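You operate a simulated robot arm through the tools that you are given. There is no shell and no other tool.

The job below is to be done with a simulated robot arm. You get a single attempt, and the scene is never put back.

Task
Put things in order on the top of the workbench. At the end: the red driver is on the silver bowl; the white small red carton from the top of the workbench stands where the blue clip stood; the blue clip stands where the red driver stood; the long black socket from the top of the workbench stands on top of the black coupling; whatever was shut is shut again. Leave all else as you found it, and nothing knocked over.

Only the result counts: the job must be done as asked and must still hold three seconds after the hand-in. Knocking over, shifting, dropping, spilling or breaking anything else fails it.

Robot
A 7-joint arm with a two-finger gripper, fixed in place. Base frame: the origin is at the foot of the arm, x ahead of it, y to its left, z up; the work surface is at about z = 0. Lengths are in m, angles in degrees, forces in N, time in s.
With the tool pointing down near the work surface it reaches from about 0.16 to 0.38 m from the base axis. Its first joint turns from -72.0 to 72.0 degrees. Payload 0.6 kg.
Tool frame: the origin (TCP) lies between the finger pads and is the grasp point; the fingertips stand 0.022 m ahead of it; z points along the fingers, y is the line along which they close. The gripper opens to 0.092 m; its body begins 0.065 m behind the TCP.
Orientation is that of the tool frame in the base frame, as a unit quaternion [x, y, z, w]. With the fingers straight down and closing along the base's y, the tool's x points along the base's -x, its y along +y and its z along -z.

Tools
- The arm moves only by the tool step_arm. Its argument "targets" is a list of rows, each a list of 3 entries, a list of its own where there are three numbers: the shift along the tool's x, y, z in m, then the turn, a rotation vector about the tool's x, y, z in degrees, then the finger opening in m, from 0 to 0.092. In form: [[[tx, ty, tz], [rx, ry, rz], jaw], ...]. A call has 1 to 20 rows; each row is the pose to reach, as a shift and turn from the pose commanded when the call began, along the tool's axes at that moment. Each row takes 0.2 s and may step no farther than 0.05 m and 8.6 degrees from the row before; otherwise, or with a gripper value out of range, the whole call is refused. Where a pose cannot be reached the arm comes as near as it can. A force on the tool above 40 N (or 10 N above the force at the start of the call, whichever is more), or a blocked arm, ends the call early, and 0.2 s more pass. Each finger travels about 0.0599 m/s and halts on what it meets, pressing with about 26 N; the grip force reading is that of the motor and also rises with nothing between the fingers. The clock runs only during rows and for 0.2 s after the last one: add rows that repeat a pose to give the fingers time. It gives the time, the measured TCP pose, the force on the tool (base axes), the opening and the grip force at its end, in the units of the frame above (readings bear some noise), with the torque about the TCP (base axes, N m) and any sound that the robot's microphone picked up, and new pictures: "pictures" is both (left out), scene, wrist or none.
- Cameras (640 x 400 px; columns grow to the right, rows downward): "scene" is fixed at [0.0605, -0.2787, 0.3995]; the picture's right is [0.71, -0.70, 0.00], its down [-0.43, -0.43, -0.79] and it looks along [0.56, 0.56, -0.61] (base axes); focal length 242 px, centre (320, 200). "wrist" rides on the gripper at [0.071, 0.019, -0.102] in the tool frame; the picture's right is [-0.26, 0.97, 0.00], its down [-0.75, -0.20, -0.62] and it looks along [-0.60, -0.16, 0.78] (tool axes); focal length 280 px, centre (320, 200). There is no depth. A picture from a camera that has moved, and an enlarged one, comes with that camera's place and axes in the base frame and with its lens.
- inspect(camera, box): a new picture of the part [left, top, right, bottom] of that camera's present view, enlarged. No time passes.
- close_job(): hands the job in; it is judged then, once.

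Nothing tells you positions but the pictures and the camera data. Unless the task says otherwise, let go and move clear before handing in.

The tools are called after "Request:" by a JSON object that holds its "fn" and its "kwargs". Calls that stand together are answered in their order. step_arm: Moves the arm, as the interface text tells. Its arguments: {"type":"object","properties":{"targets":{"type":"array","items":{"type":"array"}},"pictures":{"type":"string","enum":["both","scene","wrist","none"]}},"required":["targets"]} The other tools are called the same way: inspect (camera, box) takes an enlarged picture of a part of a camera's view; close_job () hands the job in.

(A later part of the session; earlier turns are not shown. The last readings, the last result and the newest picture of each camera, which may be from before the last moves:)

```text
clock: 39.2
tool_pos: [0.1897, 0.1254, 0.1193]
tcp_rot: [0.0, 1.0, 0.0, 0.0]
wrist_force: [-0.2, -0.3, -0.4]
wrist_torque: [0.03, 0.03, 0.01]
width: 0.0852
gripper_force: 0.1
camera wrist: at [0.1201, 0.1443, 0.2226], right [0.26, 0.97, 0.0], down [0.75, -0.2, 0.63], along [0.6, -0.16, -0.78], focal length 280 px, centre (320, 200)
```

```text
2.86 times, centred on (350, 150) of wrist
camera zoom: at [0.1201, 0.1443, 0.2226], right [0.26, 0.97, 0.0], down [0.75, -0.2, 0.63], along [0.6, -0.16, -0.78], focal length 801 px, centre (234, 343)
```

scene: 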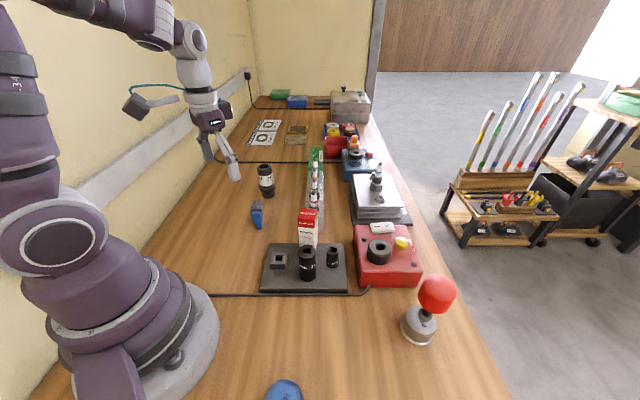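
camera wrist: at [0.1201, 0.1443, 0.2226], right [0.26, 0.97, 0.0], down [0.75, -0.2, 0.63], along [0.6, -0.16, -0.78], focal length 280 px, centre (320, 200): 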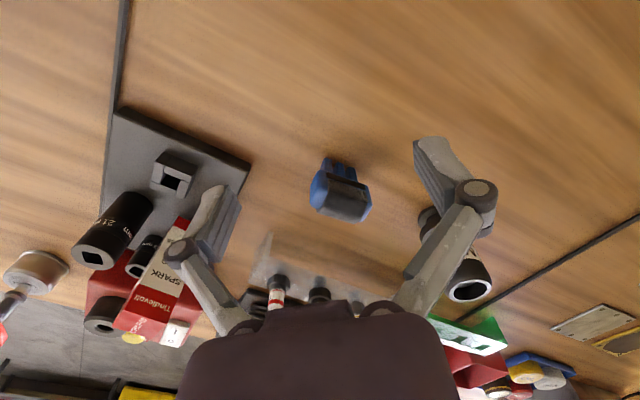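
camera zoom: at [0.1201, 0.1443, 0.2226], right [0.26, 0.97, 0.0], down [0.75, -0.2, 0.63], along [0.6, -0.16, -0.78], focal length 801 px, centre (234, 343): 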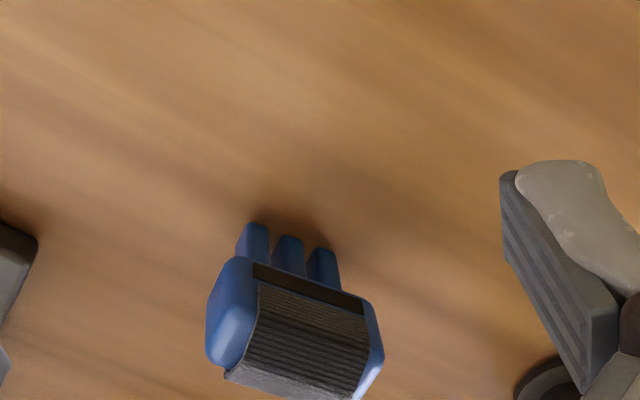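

The clip stands on three prongs in a row; its long axis is about 51°. I'll align the gripper's closing line with that long axis (grasp the two blue ends) and hover above it.

Request:
{"fn": "step_arm", "kwargs": {"targets": [[[-0.01, -0.0005, -0.0107], [0, 0, 6.5], 0.08], [[-0.022, -0.001, -0.0107], [0, 0, 13], 0.08], [[-0.034, -0.0015, -0.0107], [0, 0, 19.5], 0.076], [[-0.046, -0.002, -0.0107], [0, 0, 26], 0.076], [[-0.058, -0.0025, -0.0107], [0, 0, 32.5], 0.076], [[-0.0693, -0.0029, -0.0107], [0, 0, 39], 0.076], [[-0.0693, -0.0029, -0.0107], [0, 0, 39], 0.076]]}}

Request:
{"fn": "inspect", "kwargs": {"camera": "wrist", "box": [230, 60, 430, 240]}}

Request:
{"fn": "inspect", "kwargs": {"camera": "scene", "box": [230, 170, 300, 240]}}

```text
clock: 40.8
tool_pos: [0.2605, 0.1222, 0.1314]
tcp_rot: [0.334, 0.943, 0.0, 0.0]
wrist_force: [0.4, -0.6, 0.2]
wrist_torque: [0.02, 0.0, 0.01]
width: 0.0762
gripper_force: 0.1
camera wrist: at [0.2186, 0.1819, 0.233], right [0.81, 0.58, 0.0], down [0.46, -0.63, 0.63], along [0.36, -0.51, -0.78], focal length 280 px, centre (320, 200)
```

scene: 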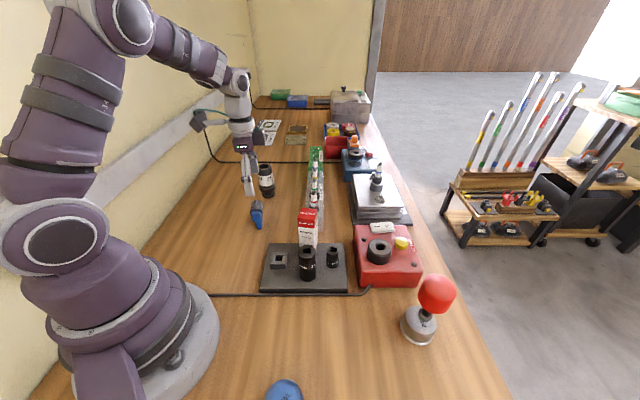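
wrist: 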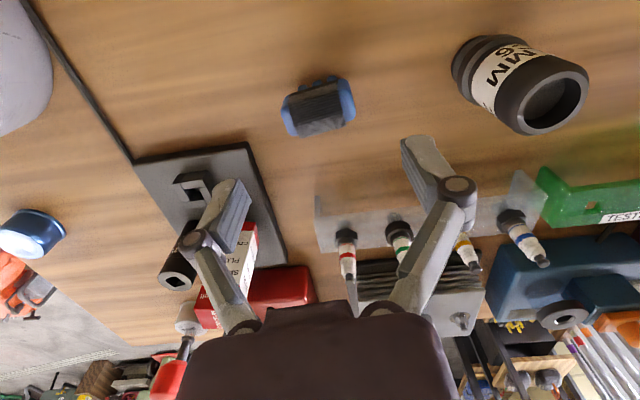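

```text
2.22 times, centred on (330, 150) of wrist
camera zoom: at [0.2186, 0.1819, 0.233], right [0.81, 0.58, 0.0], down [0.46, -0.63, 0.63], along [0.36, -0.51, -0.78], focal length 623 px, centre (298, 311)
```

zoom: 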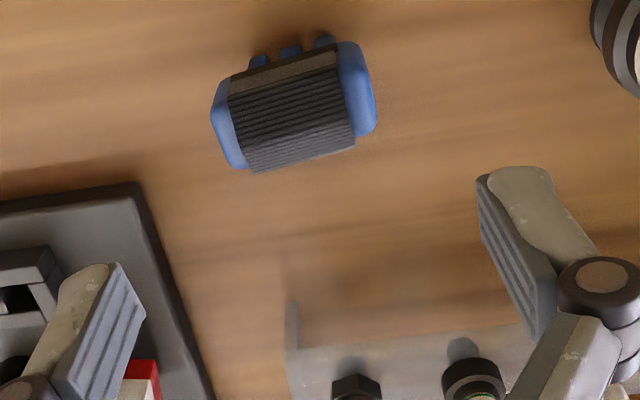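

```text
5.71 times, centred on (265, 205) of scene
camera zoom: at [0.0605, -0.2787, 0.3995], right [0.71, -0.7, 0.0], down [-0.43, -0.43, -0.79], along [0.56, 0.56, -0.61], focal length 1380 px, centre (634, 171)
```

zoom: 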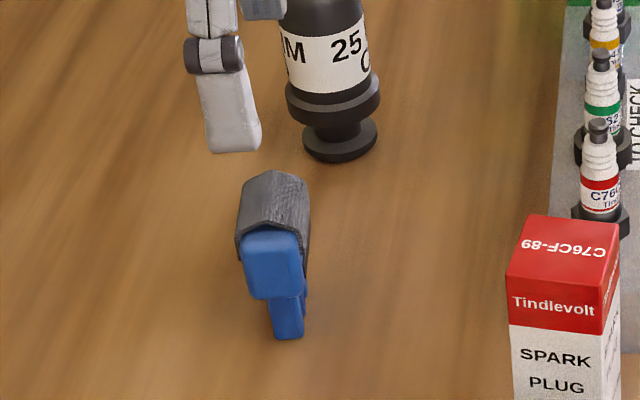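

The clip centre reads (0.2583, 0.1225) with its axis at 51–53°. Lowering to straddle the two blue ends.

Request:
{"fn": "step_arm", "kwargs": {"targets": [[[0.0019, -0.0012, 0.03], [0, 0, -1.5], 0.076], [[0.0019, -0.0012, 0.06], [0, 0, -1.5], 0.076], [[0.0019, -0.0012, 0.08], [0, 0, -1.5], 0.076], [[0.0019, -0.0012, 0.0925], [0, 0, -1.5], 0.076], [[0.0019, -0.0012, 0.0925], [0, 0, -1.5], 0.076]]}}

Request:
{"fn": "inspect", "kwargs": {"camera": "wrist", "box": [200, 100, 460, 280]}}

Request:
{"fn": "inspect", "kwargs": {"camera": "scene", "box": [230, 170, 300, 240]}}

```text
clock: 42.0
tool_pos: [0.2585, 0.1226, 0.0397]
tcp_rot: [0.321, 0.947, 0.001, -0.001]
wrist_force: [0.2, 0.2, 0.2]
wrist_torque: [-0.03, -0.02, -0.04]
width: 0.0756
gripper_force: 0.0
camera wrist: at [0.2142, 0.1815, 0.1408], right [0.8, 0.61, 0.0], down [0.47, -0.62, 0.63], along [0.38, -0.5, -0.78], focal length 280 px, centre (320, 200)
```

scene: 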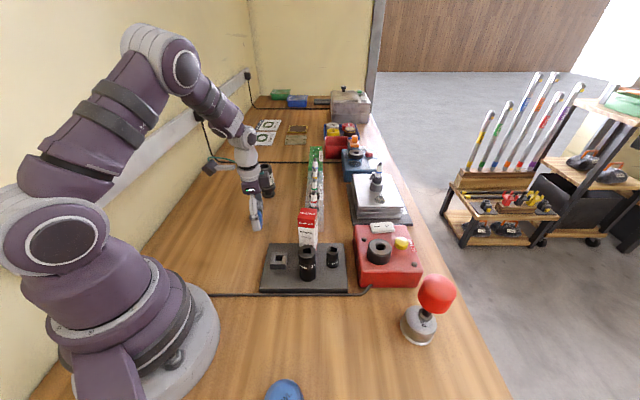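
wrist: 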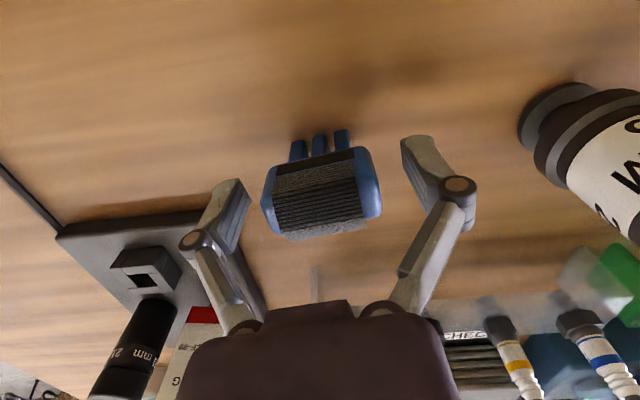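

```text
2.22 times, centred on (330, 190) of wrist
camera zoom: at [0.2142, 0.1815, 0.1408], right [0.8, 0.61, 0.0], down [0.47, -0.62, 0.63], along [0.38, -0.5, -0.78], focal length 623 px, centre (298, 222)
```

zoom: 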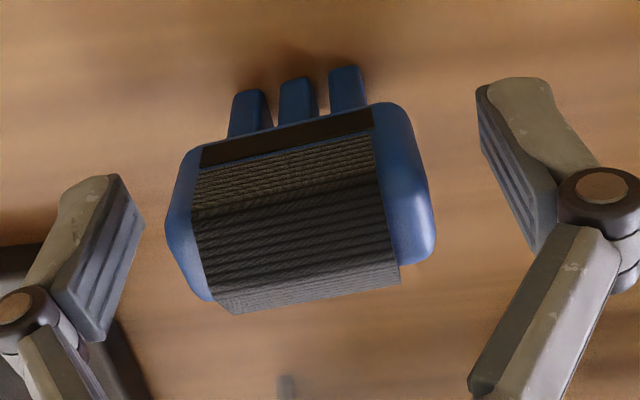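

```text
5.71 times, centred on (265, 205) of scene
camera zoom: at [0.0605, -0.2787, 0.3995], right [0.71, -0.7, 0.0], down [-0.43, -0.43, -0.79], along [0.56, 0.56, -0.61], focal length 1380 px, centre (634, 171)
```

zoom: 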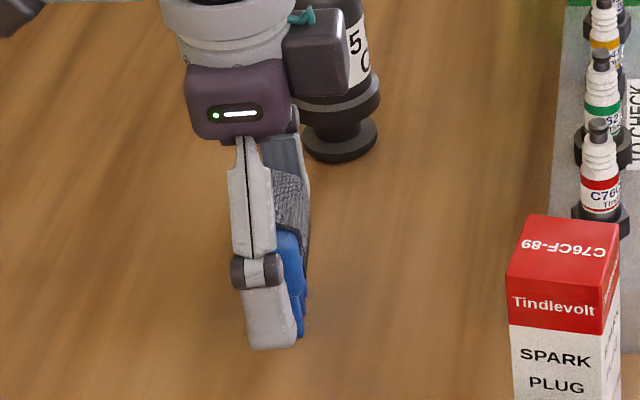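

Request:
{"fn": "step_arm", "kwargs": {"targets": [[[0, 0, 0], [0, 0, 0], 0.065], [[0, 0, 0], [0, 0, 0], 0.055], [[0, 0, 0], [0, 0, 0], 0.048], [[0, 0, 0], [0, 0, 0], 0.042], [[0, 0, 0], [0, 0, 0], 0.036], [[0, 0, 0], [0, 0, 0], 0.036]]}}

Request:
{"fn": "inspect", "kwargs": {"camera": "wrist", "box": [200, 100, 460, 280]}}

```text
clock: 43.4
tool_pos: [0.2577, 0.1231, 0.0391]
tcp_rot: [0.322, 0.947, -0.001, 0.0]
wrist_force: [-0.2, 0.2, 7.5]
wrist_torque: [-0.04, 0.05, 0.0]
width: 0.0462
gripper_force: 26.1
camera wrist: at [0.2142, 0.1815, 0.1411], right [0.8, 0.61, 0.0], down [0.47, -0.62, 0.63], along [0.38, -0.5, -0.78], focal length 280 px, centre (320, 200)
```

scene: 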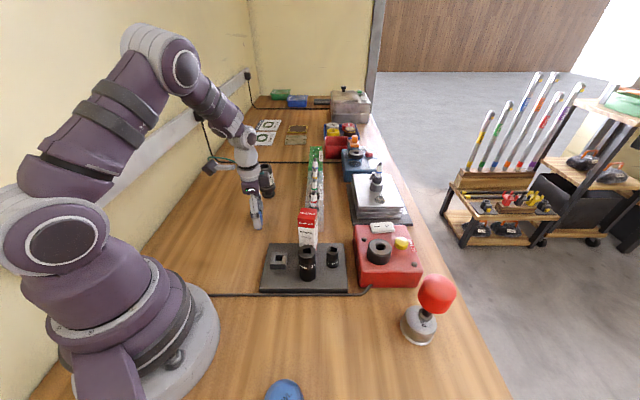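
wrist: 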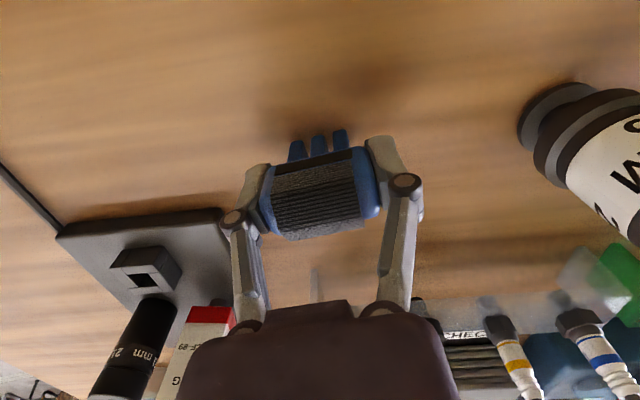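

```text
2.22 times, centred on (330, 190) of wrist
camera zoom: at [0.2142, 0.1815, 0.1411], right [0.8, 0.61, 0.0], down [0.47, -0.62, 0.63], along [0.38, -0.5, -0.78], focal length 623 px, centre (298, 222)
```

zoom: 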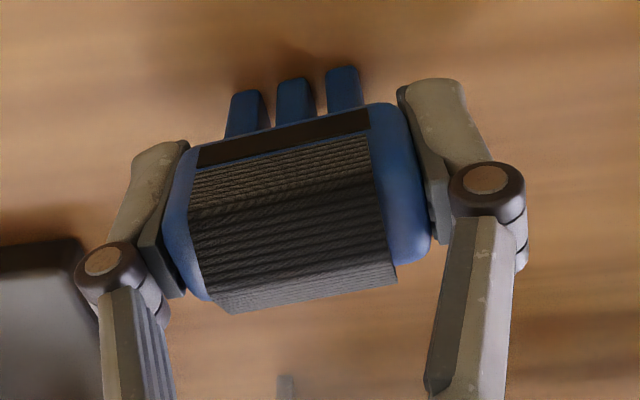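

Clip gripped (0.046). Lifting it straight up.

Request:
{"fn": "step_arm", "kwargs": {"targets": [[[0, 0, -0.01], [0, 0, 0], 0.036], [[0, 0, -0.04], [0, 0, 0], 0.036], [[0, 0, -0.08], [0, 0, 0], 0.036], [[0, 0, -0.12], [0, 0, 0], 0.036], [[0, 0, -0.13], [0, 0, 0], 0.036], [[0, 0, -0.13], [0, 0, 0], 0.036]]}}

Request:
{"fn": "inspect", "kwargs": {"camera": "wrist", "box": [200, 100, 460, 280]}}

Request:
{"fn": "inspect", "kwargs": {"camera": "scene", "box": [220, 120, 300, 200]}}

```text
clock: 44.8
tool_pos: [0.2583, 0.1217, 0.1694]
tcp_rot: [0.321, 0.947, 0.0, 0.0]
wrist_force: [-0.8, 0.8, 0.0]
wrist_torque: [-0.01, -0.02, -0.03]
width: 0.0463
gripper_force: 26.0
camera wrist: at [0.2147, 0.1802, 0.2709], right [0.8, 0.61, 0.0], down [0.47, -0.62, 0.62], along [0.38, -0.5, -0.78], focal length 280 px, centre (320, 200)
```

scene: 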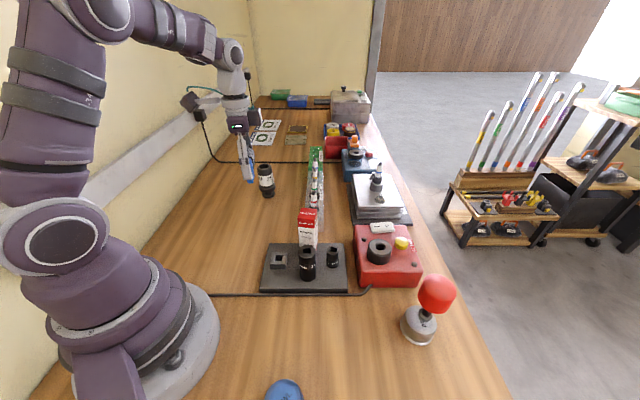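
wrist: 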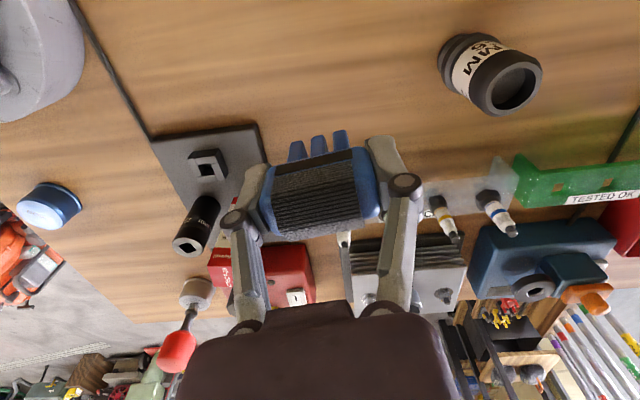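

```text
2.22 times, centred on (330, 190) of wrist
camera zoom: at [0.2147, 0.1802, 0.2709], right [0.8, 0.61, 0.0], down [0.47, -0.62, 0.62], along [0.38, -0.5, -0.78], focal length 623 px, centre (298, 222)
```

zoom: 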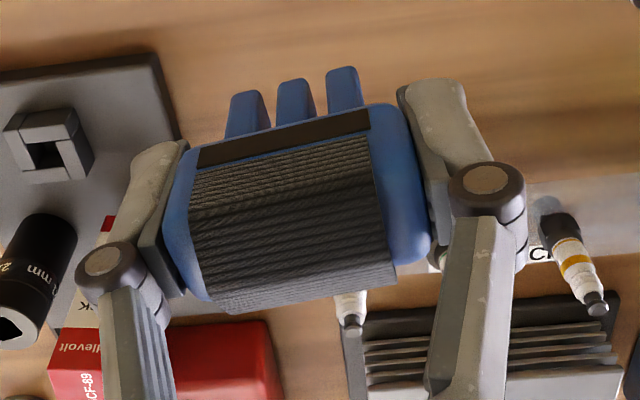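

```text
5.00 times, centred on (260, 160) of scene
camera zoom: at [0.0605, -0.2787, 0.3995], right [0.71, -0.7, 0.0], down [-0.43, -0.43, -0.79], along [0.56, 0.56, -0.61], focal length 1208 px, centre (620, 400)
```

zoom: 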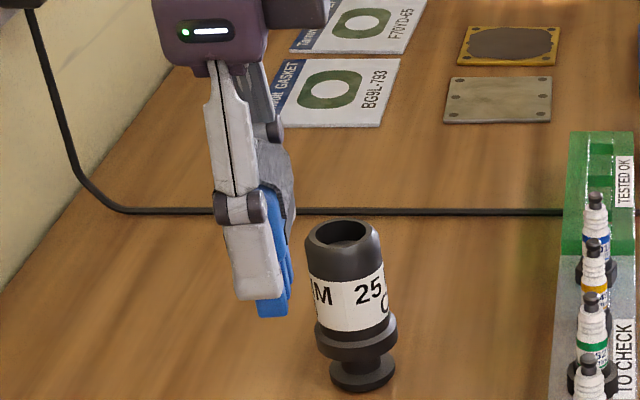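

The clip sits squarely in the grip with the legs centred under the TCP. I'll carry it above the holder, turning 7.5° so its legs align with the block's 45° sides.

Request:
{"fn": "step_arm", "kwargs": {"targets": [[[-0.0074, -0.0218, 0.0], [0, 0, 1.25], 0.036], [[-0.0147, -0.0436, 0.0], [0, 0, 2.5], 0.036], [[-0.0221, -0.0655, 0.0], [0, 0, 3.75], 0.036], [[-0.0295, -0.0873, 0.0], [0, 0, 5], 0.036], [[-0.0368, -0.1091, 0.01], [0, 0, 6.25], 0.036], [[-0.0442, -0.1309, 0.03], [0, 0, 7.5], 0.036], [[-0.0442, -0.1309, 0.055], [0, 0, 7.5], 0.036], [[-0.0442, -0.1309, 0.055], [0, 0, 7.5], 0.036]]}}

Request:
{"fn": "inspect", "kwargs": {"camera": "wrist", "box": [230, 30, 430, 230]}}

Request:
{"fn": "inspect", "kwargs": {"camera": "scene", "box": [245, 215, 315, 285]}}

```text
clock: 46.6
tool_pos: [0.2137, -0.009, 0.1137]
tcp_rot: [0.382, 0.924, 0.0, 0.0]
wrist_force: [0.9, 0.6, 0.3]
wrist_torque: [-0.03, 0.01, 0.04]
width: 0.0464
gripper_force: 25.7
camera wrist: at [0.1782, 0.0554, 0.2153], right [0.87, 0.5, 0.0], down [0.39, -0.68, 0.63], along [0.31, -0.54, -0.78], focal length 280 px, centre (320, 200)
```

scene: 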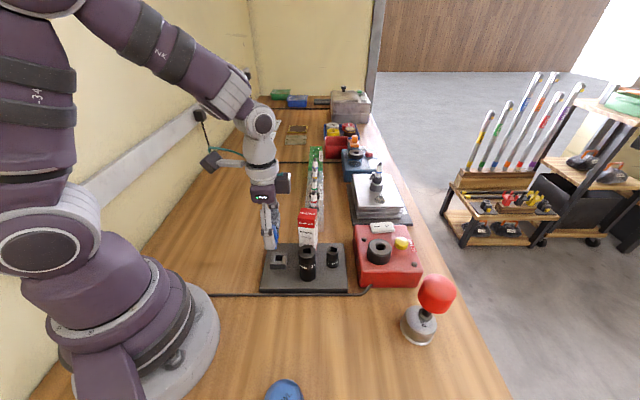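
wrist: 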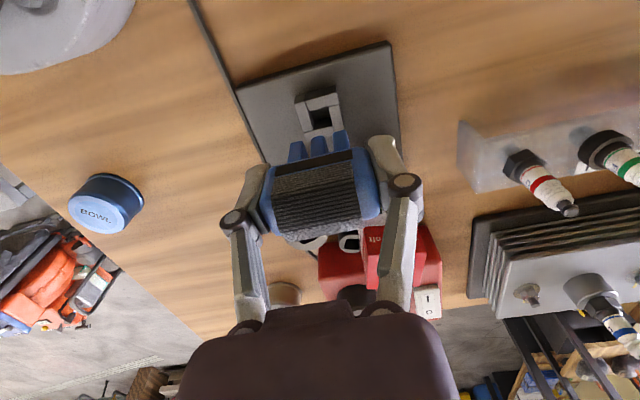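

```text
2.00 times, centred on (330, 130) of wrist
camera zoom: at [0.1782, 0.0554, 0.2153], right [0.87, 0.5, 0.0], down [0.39, -0.68, 0.63], along [0.31, -0.54, -0.78], focal length 561 px, centre (300, 340)
```

zoom: 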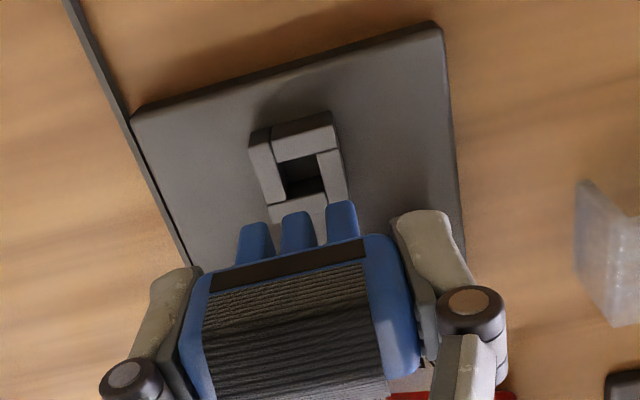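

```text
5.71 times, centred on (280, 250) of scene
camera zoom: at [0.0605, -0.2787, 0.3995], right [0.71, -0.7, 0.0], down [-0.43, -0.43, -0.79], along [0.56, 0.56, -0.61], focal length 1380 px, centre (549, -86)
```

zoom: 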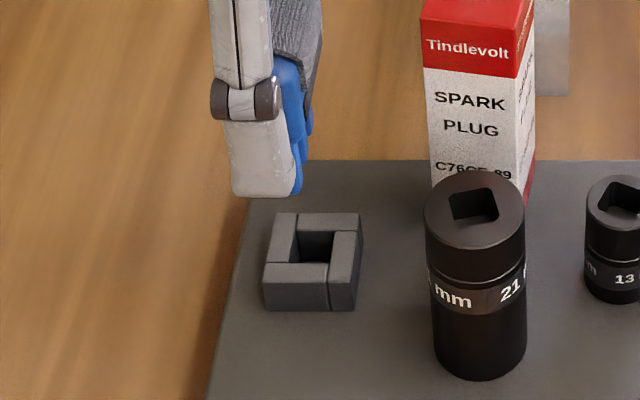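

Request:
{"fn": "step_arm", "kwargs": {"targets": [[[-0.0018, -0.0003, 0.015], [0, 0, 0], 0.036], [[-0.0018, -0.0003, 0.03], [0, 0, 0], 0.036], [[-0.0018, -0.0003, 0.042], [0, 0, 0], 0.036], [[-0.0018, -0.0003, 0.042], [0, 0, 0], 0.036]]}}

Request:
{"fn": "inspect", "kwargs": {"camera": "wrist", "box": [230, 60, 430, 230]}}

Request:
{"fn": "inspect", "kwargs": {"camera": "scene", "box": [250, 230, 310, 290]}}

```text
clock: 47.6
tool_pos: [0.2143, -0.0088, 0.0704]
tcp_rot: [0.383, 0.924, 0.0, 0.0]
wrist_force: [0.2, 0.5, -0.3]
wrist_torque: [0.01, 0.02, 0.06]
width: 0.0462
gripper_force: 26.4
camera wrist: at [0.1787, 0.0541, 0.1732], right [0.87, 0.5, 0.0], down [0.39, -0.68, 0.62], along [0.31, -0.54, -0.78], focal length 280 px, centre (320, 200)
```

scene: 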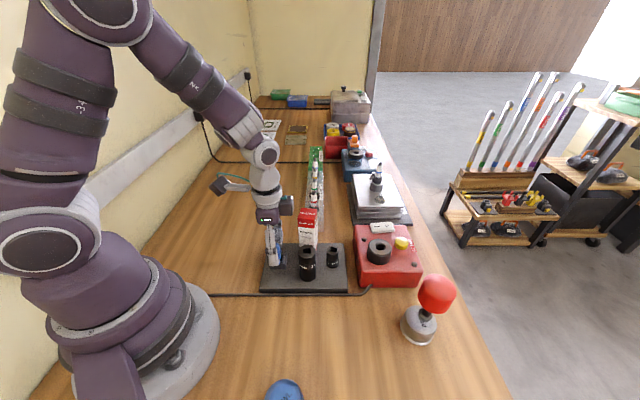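
wrist: 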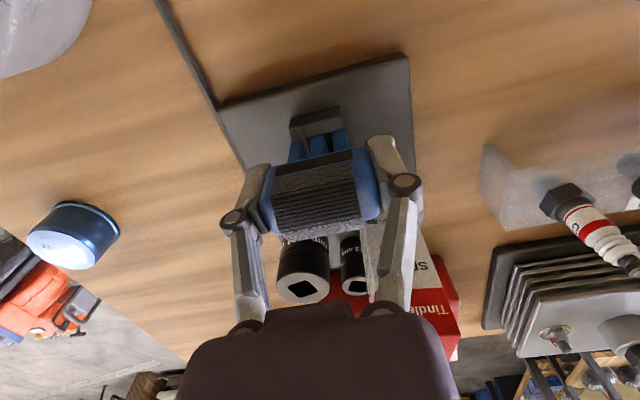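

```text
2.35 times, centred on (330, 145) of wrist
camera zoom: at [0.1787, 0.0541, 0.1732], right [0.87, 0.5, 0.0], down [0.39, -0.68, 0.62], along [0.31, -0.54, -0.78], focal length 660 px, centre (296, 329)
```

zoom: 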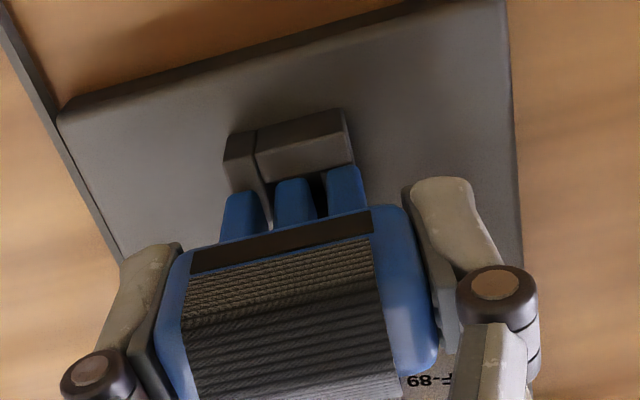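

```text
6.67 times, centred on (280, 260) of scene
camera zoom: at [0.0605, -0.2787, 0.3995], right [0.71, -0.7, 0.0], down [-0.43, -0.43, -0.79], along [0.56, 0.56, -0.61], focal length 1610 px, centre (587, -200)
```

zoom: 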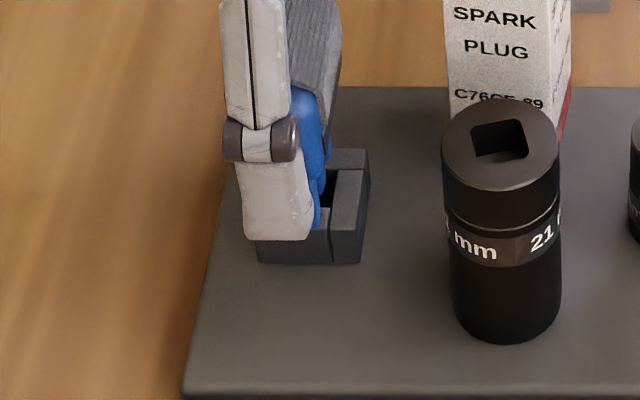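

Slight recentring (−2 mm tool x, +1 mm tool y), then a slow descent to contact.

Request:
{"fn": "step_arm", "kwargs": {"targets": [[[-0.002, 0.001, 0.0], [0, 0, 0], 0.036], [[-0.002, 0.001, 0.002], [0, 0, 0], 0.036], [[-0.002, 0.001, 0.004], [0, 0, 0], 0.036], [[-0.002, 0.001, 0.004], [0, 0, 0], 0.036]], "pictures": "none"}}

Request:
{"fn": "inspect", "kwargs": {"camera": "wrist", "box": [230, 60, 430, 230]}}

Request:
{"fn": "inspect", "kwargs": {"camera": "scene", "box": [255, 235, 305, 285]}}

```text
clock: 48.6
tool_pos: [0.2187, -0.0108, 0.0679]
tcp_rot: [0.382, 0.924, 0.0, 0.0]
wrist_force: [-0.9, -1.6, 15.9]
wrist_torque: [-0.08, 0.03, 0.01]
width: 0.0462
gripper_force: 25.7
```

```text
2.35 times, centred on (330, 145) of wrist
camera zoom: at [0.1815, 0.0532, 0.1696], right [0.87, 0.5, 0.0], down [0.39, -0.68, 0.63], along [0.31, -0.54, -0.78], focal length 660 px, centre (296, 329)
```

zoom: 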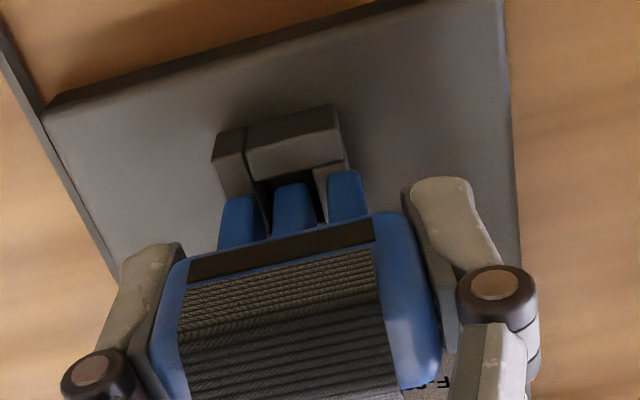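

```text
8.00 times, centred on (280, 260) of scene
camera zoom: at [0.0605, -0.2787, 0.3995], right [0.71, -0.7, 0.0], down [-0.43, -0.43, -0.79], along [0.56, 0.56, -0.61], focal length 1932 px, centre (640, -280)
```

zoom: 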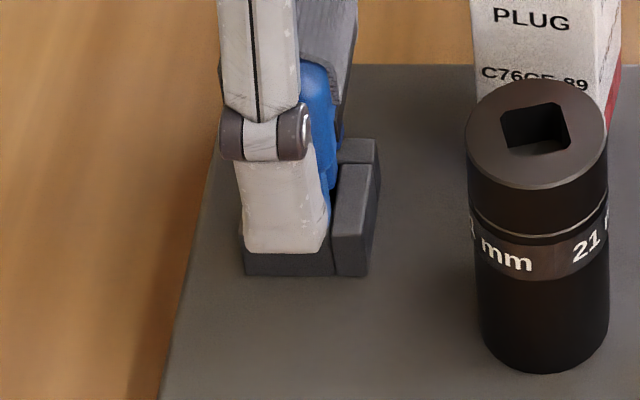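

Request:
{"fn": "inspect", "kwargs": {"camera": "wrist", "box": [285, 95, 355, 165]}}

Request:
{"fn": "inspect", "kwargs": {"camera": "scene", "box": [265, 240, 295, 275]}}

```text
5.71 times, centred on (320, 130) of wrist
camera zoom: at [0.1815, 0.0532, 0.1696], right [0.87, 0.5, 0.0], down [0.39, -0.68, 0.63], along [0.31, -0.54, -0.78], focal length 1602 px, centre (320, 600)
```

zoom: 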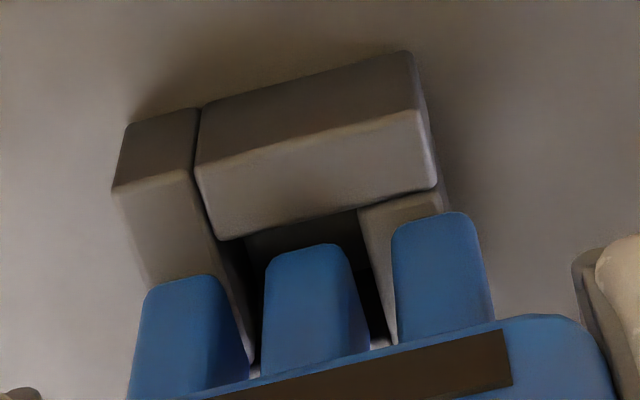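

```text
11.43 times, centred on (280, 258) of scene
camera zoom: at [0.0605, -0.2787, 0.3995], right [0.71, -0.7, 0.0], down [-0.43, -0.43, -0.79], along [0.56, 0.56, -0.61], focal length 2761 px, centre (777, -457)
```

zoom: 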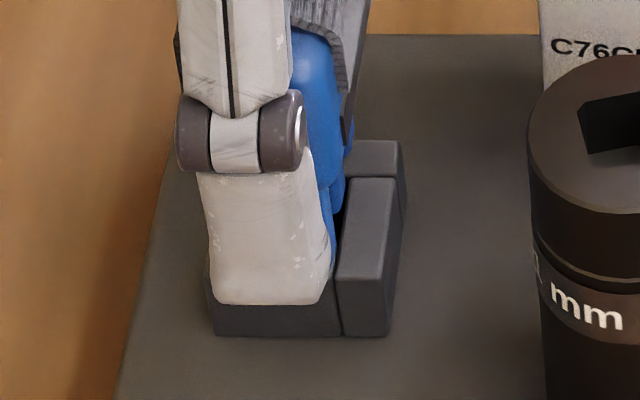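

The middle prong hangs over the hole and the two outer prongs land on the block's walls, so it can stand there. I'll unload, shift 1 mm to balance the overhang, and touch down lightly.

Request:
{"fn": "step_arm", "kwargs": {"targets": [[[0, 0, -0.002], [0, 0, 0], 0.036], [[0, -0.001, -0.002], [0, 0, 0], 0.036], [[0, -0.001, -0.002], [0, 0, 0], 0.036]], "pictures": "none"}}

Request:
{"fn": "inspect", "kwargs": {"camera": "wrist", "box": [285, 95, 355, 165]}}

```text
clock: 49.4
tool_pos: [0.2164, -0.011, 0.0698]
tcp_rot: [0.383, 0.924, 0.0, 0.0]
wrist_force: [-0.4, 0.6, 0.3]
wrist_torque: [-0.04, 0.02, -0.01]
width: 0.0463
gripper_force: 26.1
```

```text
5.71 times, centred on (320, 130) of wrist
camera zoom: at [0.1805, 0.0525, 0.1713], right [0.87, 0.5, 0.0], down [0.39, -0.68, 0.62], along [0.31, -0.54, -0.78], focal length 1602 px, centre (320, 600)
```

zoom: 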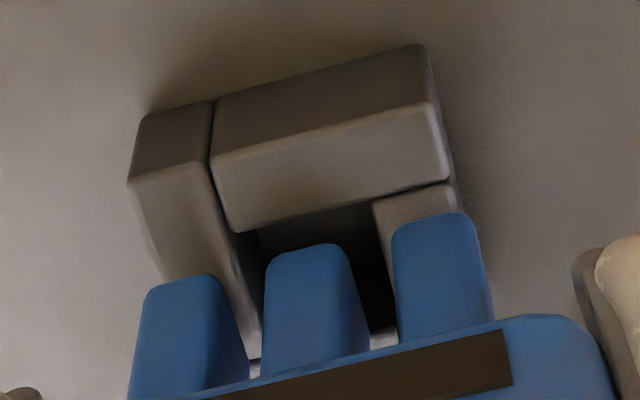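

Request:
{"fn": "step_arm", "kwargs": {"targets": [[[0, 0, 0.001], [0, 0, 0], 0.036], [[0, 0, 0.0014], [0, 0, 0], 0.036], [[0, 0, 0.0014], [0, 0, 0], 0.036]], "pictures": "none"}}

```text
clock: 50.2
tool_pos: [0.2159, -0.0109, 0.0679]
tcp_rot: [0.383, 0.924, 0.0, 0.0]
wrist_force: [-0.1, -0.3, -0.5]
wrist_torque: [0.03, 0.01, -0.03]
width: 0.0462
gripper_force: 26.2
```

Request:
{"fn": "step_arm", "kwargs": {"targets": [[[0, 0, 0.0003], [0, 0, 0], 0.036], [[0, 0, 0.0006], [0, 0, 0], 0.036], [[0, 0, 0.0006], [0, 0, 0], 0.036]], "pictures": "none"}}

Request:
{"fn": "inspect", "kwargs": {"camera": "wrist", "box": [285, 95, 355, 165]}}

Request:
{"fn": "inspect", "kwargs": {"camera": "scene", "box": [265, 240, 295, 275]}}

```text
clock: 51.0
tool_pos: [0.2161, -0.0113, 0.067]
tcp_rot: [0.383, 0.924, 0.0, 0.0]
wrist_force: [-3.1, 0.6, 8.4]
wrist_torque: [0.0, 0.02, 0.01]
width: 0.046
gripper_force: 25.8
```

```text
5.71 times, centred on (320, 130) of wrist
camera zoom: at [0.1805, 0.0522, 0.1697], right [0.87, 0.5, 0.0], down [0.39, -0.68, 0.62], along [0.31, -0.54, -0.78], focal length 1602 px, centre (320, 600)
```

zoom: 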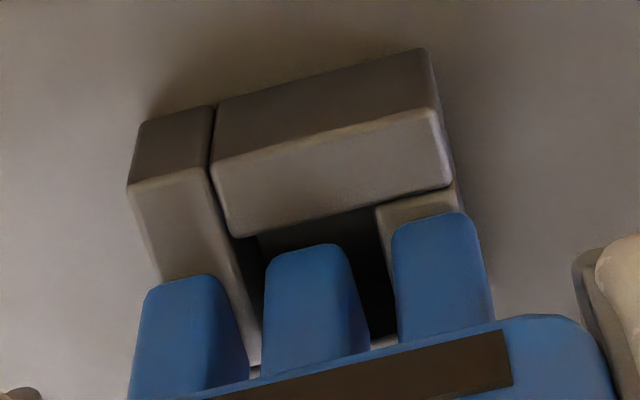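

```text
11.43 times, centred on (280, 258) of scene
camera zoom: at [0.0605, -0.2787, 0.3995], right [0.71, -0.7, 0.0], down [-0.43, -0.43, -0.79], along [0.56, 0.56, -0.61], focal length 2761 px, centre (777, -457)
```

zoom: 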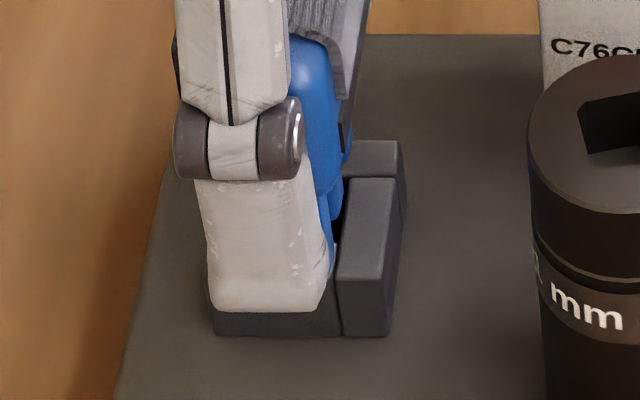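

Balanced and in light contact. Releasing the clip gradually.

Request:
{"fn": "step_arm", "kwargs": {"targets": [[[0, 0, -0.0002], [0, 0, 0], 0.042], [[0, 0, -0.0002], [0, 0, 0], 0.0455], [[0, 0, -0.0002], [0, 0, 0], 0.047], [[0, 0, -0.0002], [0, 0, 0], 0.049], [[0, 0, -0.0002], [0, 0, 0], 0.053], [[0, 0, -0.0002], [0, 0, 0], 0.06], [[0, 0, -0.0002], [0, 0, 0], 0.068], [[0, 0, -0.0002], [0, 0, 0], 0.068]]}}

Request:
{"fn": "inspect", "kwargs": {"camera": "wrist", "box": [200, 80, 440, 260]}}

Request:
{"fn": "inspect", "kwargs": {"camera": "scene", "box": [255, 225, 305, 285]}}

```text
clock: 52.8
tool_pos: [0.2158, -0.0115, 0.0678]
tcp_rot: [0.382, 0.924, 0.0, 0.0]
wrist_force: [-0.6, 0.7, 0.0]
wrist_torque: [-0.01, 0.0, 0.0]
width: 0.0683
gripper_force: 0.0
camera wrist: at [0.1807, 0.0524, 0.1696], right [0.87, 0.5, 0.0], down [0.39, -0.68, 0.62], along [0.31, -0.54, -0.78], focal length 280 px, centre (320, 200)
```

scene: 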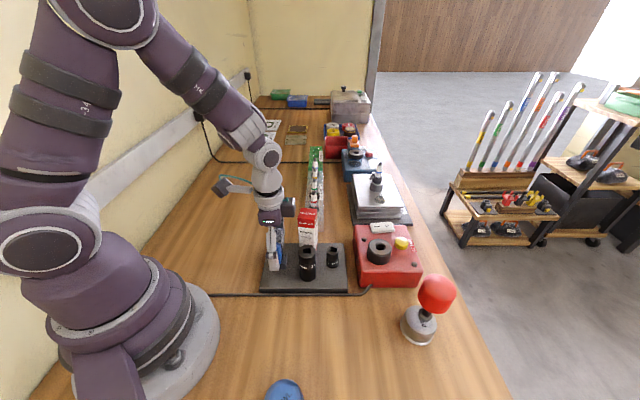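
wrist: 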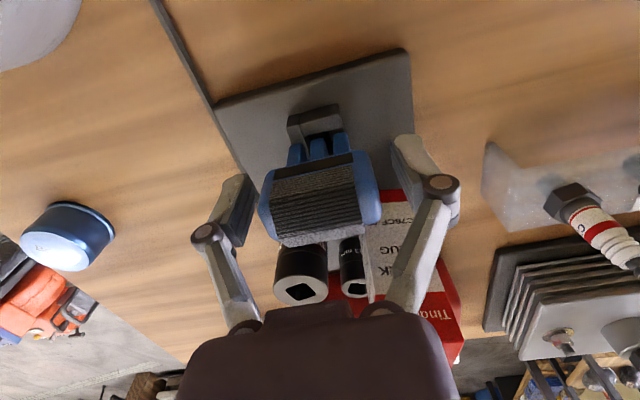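

```text
2.22 times, centred on (320, 170) of wrist
camera zoom: at [0.1807, 0.0524, 0.1696], right [0.87, 0.5, 0.0], down [0.39, -0.68, 0.62], along [0.31, -0.54, -0.78], focal length 623 px, centre (320, 267)
```

zoom: 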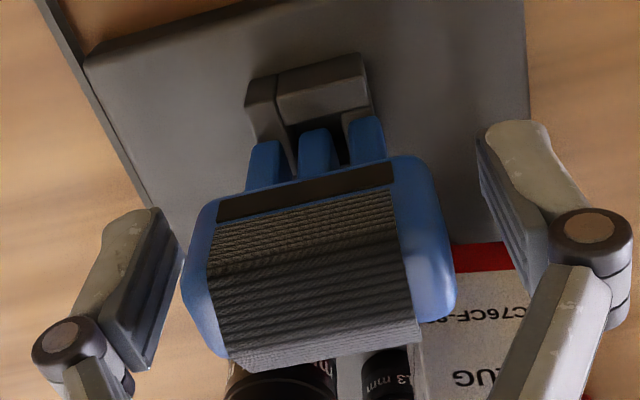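

```text
6.67 times, centred on (280, 255) of scene
camera zoom: at [0.0605, -0.2787, 0.3995], right [0.71, -0.7, 0.0], down [-0.43, -0.43, -0.79], along [0.56, 0.56, -0.61], focal length 1610 px, centre (587, -167)
```

zoom: 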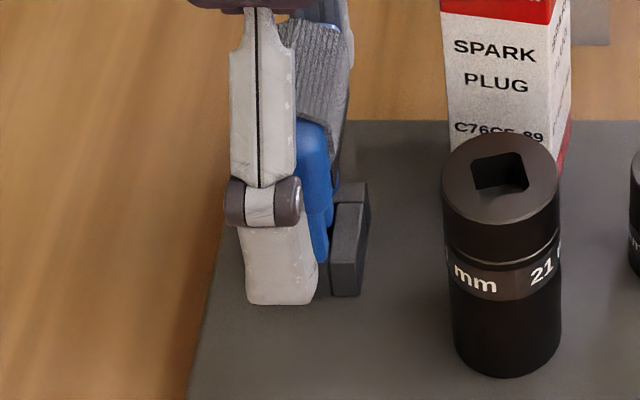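

The clip stands on the holder. Rising straight up and checking it.

Request:
{"fn": "step_arm", "kwargs": {"targets": [[[0, 0, -0.02], [0, 0, 0], 0.068], [[0, 0, -0.05], [0, 0, 0], 0.068], [[0, 0, -0.09], [0, 0, 0], 0.068], [[0, 0, -0.13], [0, 0, 0], 0.068], [[0, 0, -0.13], [0, 0, 0], 0.068]]}}

Request:
{"fn": "inspect", "kwargs": {"camera": "scene", "box": [250, 205, 340, 295]}}

Request:
{"fn": "inspect", "kwargs": {"camera": "wrist", "box": [240, 20, 440, 200]}}

```text
clock: 54.0
tool_pos: [0.2176, -0.0113, 0.198]
tcp_rot: [0.383, 0.924, 0.0, 0.0]
wrist_force: [-0.2, -0.7, -0.4]
wrist_torque: [0.05, -0.01, 0.0]
width: 0.068
gripper_force: 0.1
camera wrist: at [0.1805, 0.0526, 0.2991], right [0.87, 0.5, 0.0], down [0.39, -0.68, 0.62], along [0.31, -0.54, -0.78], focal length 280 px, centre (320, 200)
```

scene: 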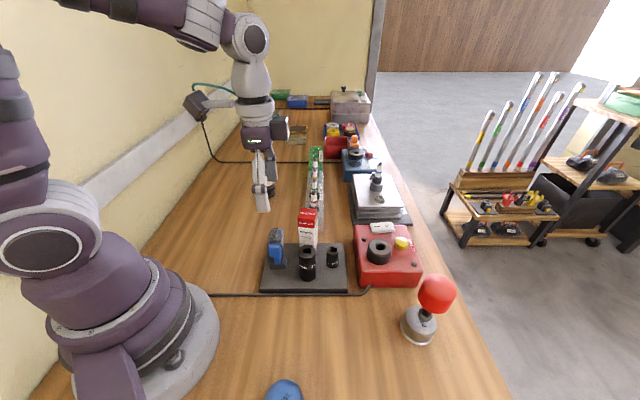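
wrist: 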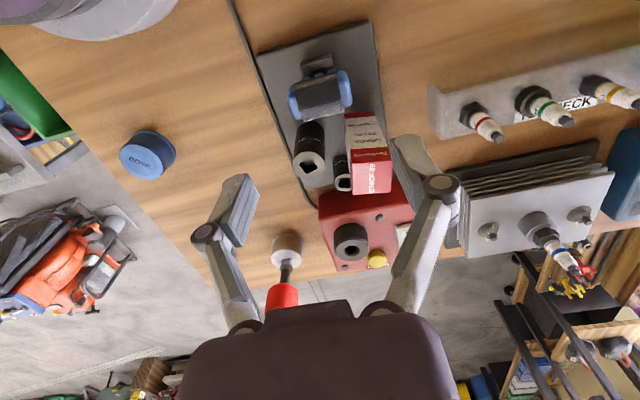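

```text
4.44 times, centred on (295, 250) of scene
camera zoom: at [0.0605, -0.2787, 0.3995], right [0.71, -0.7, 0.0], down [-0.43, -0.43, -0.79], along [0.56, 0.56, -0.61], focal length 1074 px, centre (431, -22)
```

zoom: 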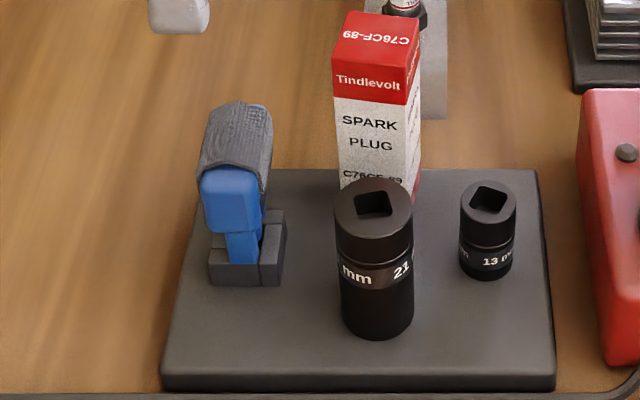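

```text
2.22 times, centred on (340, 110) of wrist
camera zoom: at [0.1805, 0.0526, 0.2991], right [0.87, 0.5, 0.0], down [0.39, -0.68, 0.62], along [0.31, -0.54, -0.78], focal length 623 px, centre (276, 400)
```

zoom: 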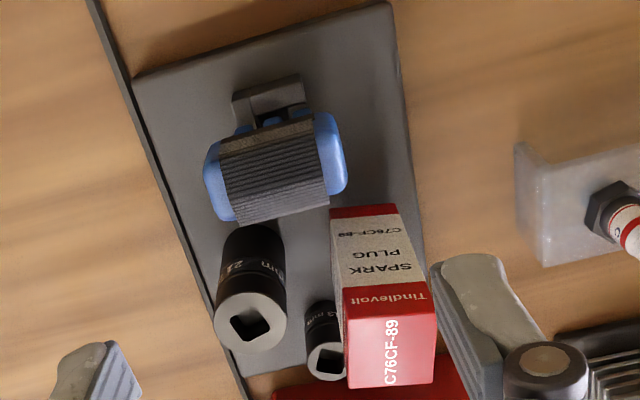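

The clip stands steady on the holder. Next is the carton: its top centre is about (0.2785, -0.035), edges at ~37°/-53°; I'll turn the gripper so it closes along 127°/-53°, which is free of neighbours, and hover over it.

Request:
{"fn": "step_arm", "kwargs": {"targets": [[[-0.0055, 0.0025, 0], [0, 0, -7.5], 0.068], [[-0.011, 0.005, 0], [0, 0, -15], 0.068], [[-0.0165, 0.0074, 0], [0, 0, -22.5], 0.068], [[-0.022, 0.0098, 0], [0, 0, -30], 0.068], [[-0.0275, 0.0123, 0], [0, 0, -37.5], 0.068], [[-0.033, 0.0148, 0], [0, 0, -45], 0.068], [[-0.0385, 0.0172, 0], [0, 0, -52.5], 0.068], [[-0.044, 0.0197, 0.005], [0, 0, -60], 0.068], [[-0.0495, 0.0221, 0.012], [0, 0, -67.5], 0.068], [[-0.055, 0.0246, 0.02], [0, 0, -75], 0.064], [[-0.0606, 0.0271, 0.028], [0, 0, -82], 0.064], [[-0.0606, 0.0271, 0.028], [0, 0, -82], 0.064]]}}

Request:
{"fn": "inspect", "kwargs": {"camera": "wrist", "box": [220, 60, 420, 260]}}

```text
clock: 56.6
tool_pos: [0.2785, -0.0355, 0.1709]
tcp_rot: [-0.318, 0.948, 0.0, 0.0]
wrist_force: [0.6, 0.1, -0.5]
wrist_torque: [-0.01, -0.02, 0.01]
width: 0.0638
gripper_force: 0.0
camera wrist: at [0.2113, -0.0629, 0.2719], right [-0.37, 0.93, 0.0], down [0.72, 0.29, 0.62], along [0.58, 0.23, -0.78], focal length 280 px, centre (320, 200)
```

scene: 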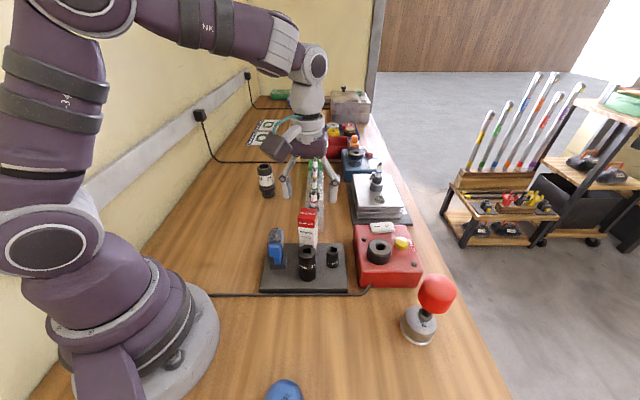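
wrist: 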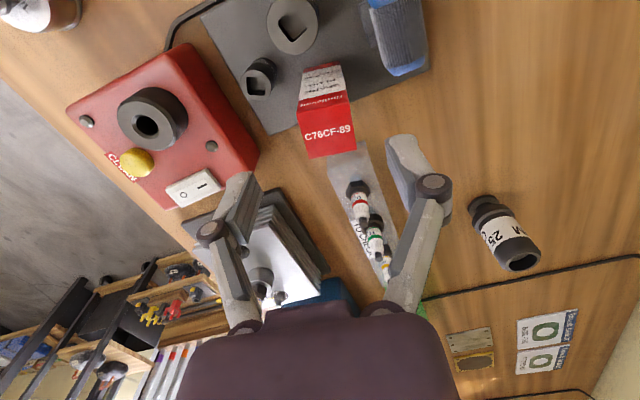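

```text
2.00 times, centred on (320, 160) of wrist
camera zoom: at [0.2113, -0.0629, 0.2719], right [-0.37, 0.93, 0.0], down [0.72, 0.29, 0.62], along [0.58, 0.23, -0.78], focal length 561 px, centre (320, 280)
```

zoom: 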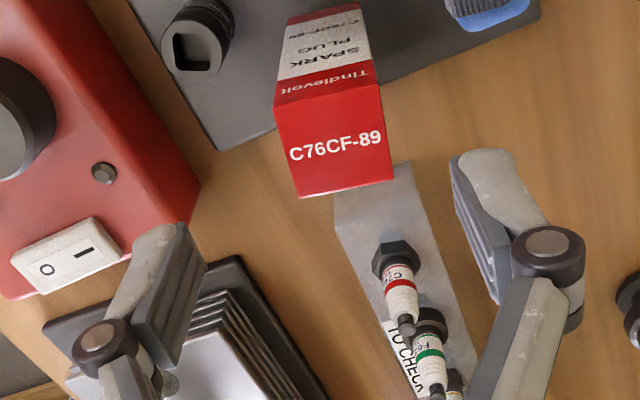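

Carton refined: centre (0.278, -0.033), edges 35°/125°. Narrowing the jaw to 0.05 and descending around the carton's upper part.

Request:
{"fn": "step_arm", "kwargs": {"targets": [[[-0.0011, 0.0023, 0.0], [0, 0, 2], 0.056], [[-0.0011, 0.0023, 0.0], [0, 0, 2], 0.05], [[-0.0011, 0.0023, 0.015], [0, 0, 2], 0.05], [[-0.0011, 0.0023, 0.03], [0, 0, 2], 0.05], [[-0.0011, 0.0023, 0.03], [0, 0, 2], 0.05]]}}

Request:
{"fn": "inspect", "kwargs": {"camera": "wrist", "box": [220, 80, 420, 280]}}

Request:
{"fn": "inspect", "kwargs": {"camera": "scene", "box": [255, 165, 355, 275]}}

```text
clock: 57.8
tool_pos: [0.2774, -0.0342, 0.1401]
tcp_rot: [-0.3, 0.954, 0.001, 0.0]
wrist_force: [-0.3, 1.2, 0.1]
wrist_torque: [-0.04, 0.0, 0.02]
width: 0.0498
gripper_force: 0.1
camera wrist: at [0.2096, -0.0578, 0.2415], right [-0.34, 0.94, 0.0], down [0.73, 0.26, 0.62], along [0.59, 0.21, -0.78], focal length 280 px, centre (320, 200)
```

scene: 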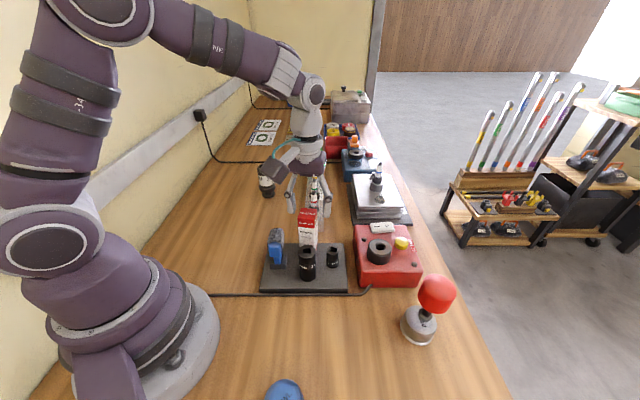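
wrist: 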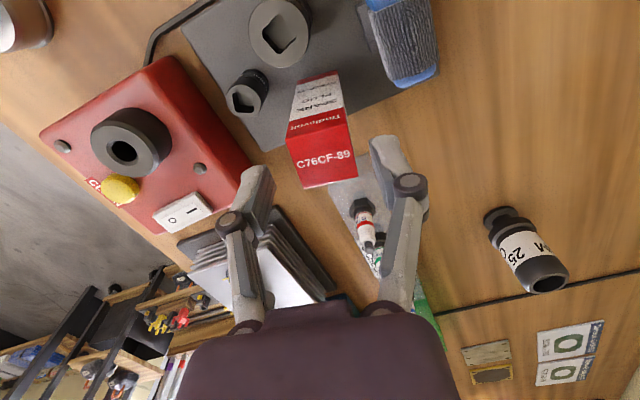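

```text
2.00 times, centred on (320, 180) of wrist
camera zoom: at [0.2096, -0.0578, 0.2415], right [-0.34, 0.94, 0.0], down [0.73, 0.26, 0.62], along [0.59, 0.21, -0.78], focal length 561 px, centre (320, 240)
```

zoom: 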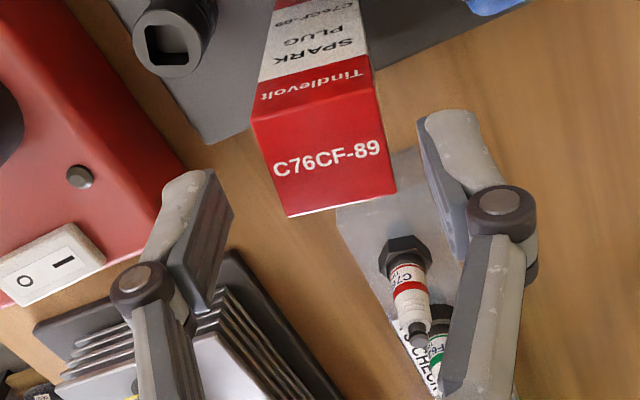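

```text
3.64 times, centred on (305, 220) of scene
camera zoom: at [0.0605, -0.2787, 0.3995], right [0.71, -0.7, 0.0], down [-0.43, -0.43, -0.79], along [0.56, 0.56, -0.61], focal length 878 px, centre (374, 127)
```

zoom: 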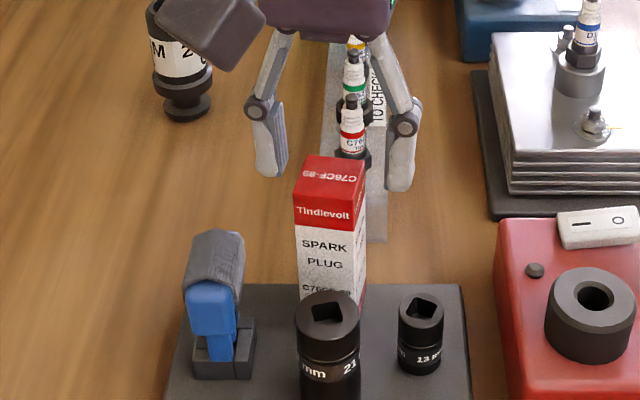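

Request:
{"fn": "step_arm", "kwargs": {"targets": [[[0, 0.0018, 0.01], [0, 0, 0], 0.05], [[0, 0.0018, 0.03], [0, 0, 0], 0.05], [[0, 0.0018, 0.052], [0, 0, 0], 0.05], [[0, 0.0018, 0.052], [0, 0, 0], 0.05]]}}

Request:
{"fn": "inspect", "kwargs": {"camera": "scene", "box": [255, 195, 355, 295]}}

```text
clock: 58.8
tool_pos: [0.2766, -0.0321, 0.0889]
tcp_rot: [-0.301, 0.953, 0.0, 0.0]
wrist_force: [0.4, 0.6, 0.9]
wrist_torque: [-0.02, 0.0, -0.02]
width: 0.05
gripper_force: 0.1
camera wrist: at [0.2084, -0.0563, 0.1895], right [-0.34, 0.94, 0.0], down [0.73, 0.26, 0.62], along [0.59, 0.21, -0.78], focal length 280 px, centre (320, 200)
```

scene: 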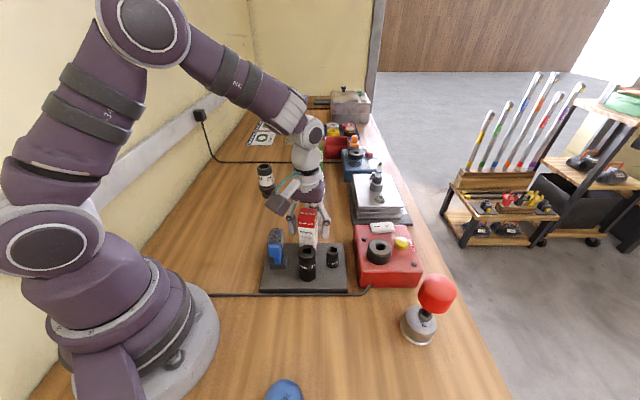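
wrist: 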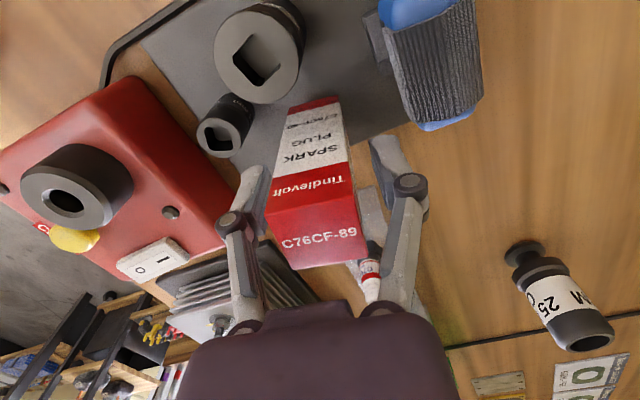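

```text
4.00 times, centred on (305, 245) of scene
camera zoom: at [0.0605, -0.2787, 0.3995], right [0.71, -0.7, 0.0], down [-0.43, -0.43, -0.79], along [0.56, 0.56, -0.61], focal length 966 px, centre (380, 20)
```

zoom: 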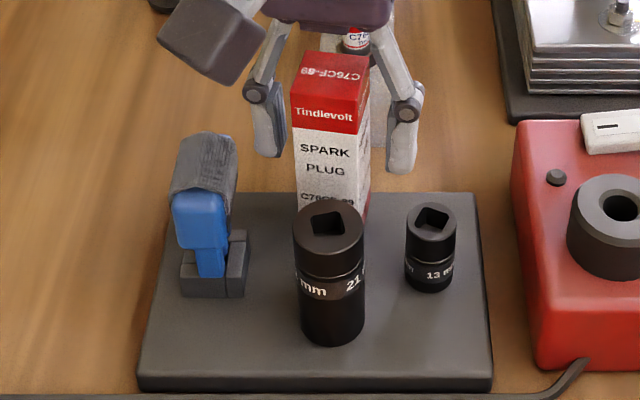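

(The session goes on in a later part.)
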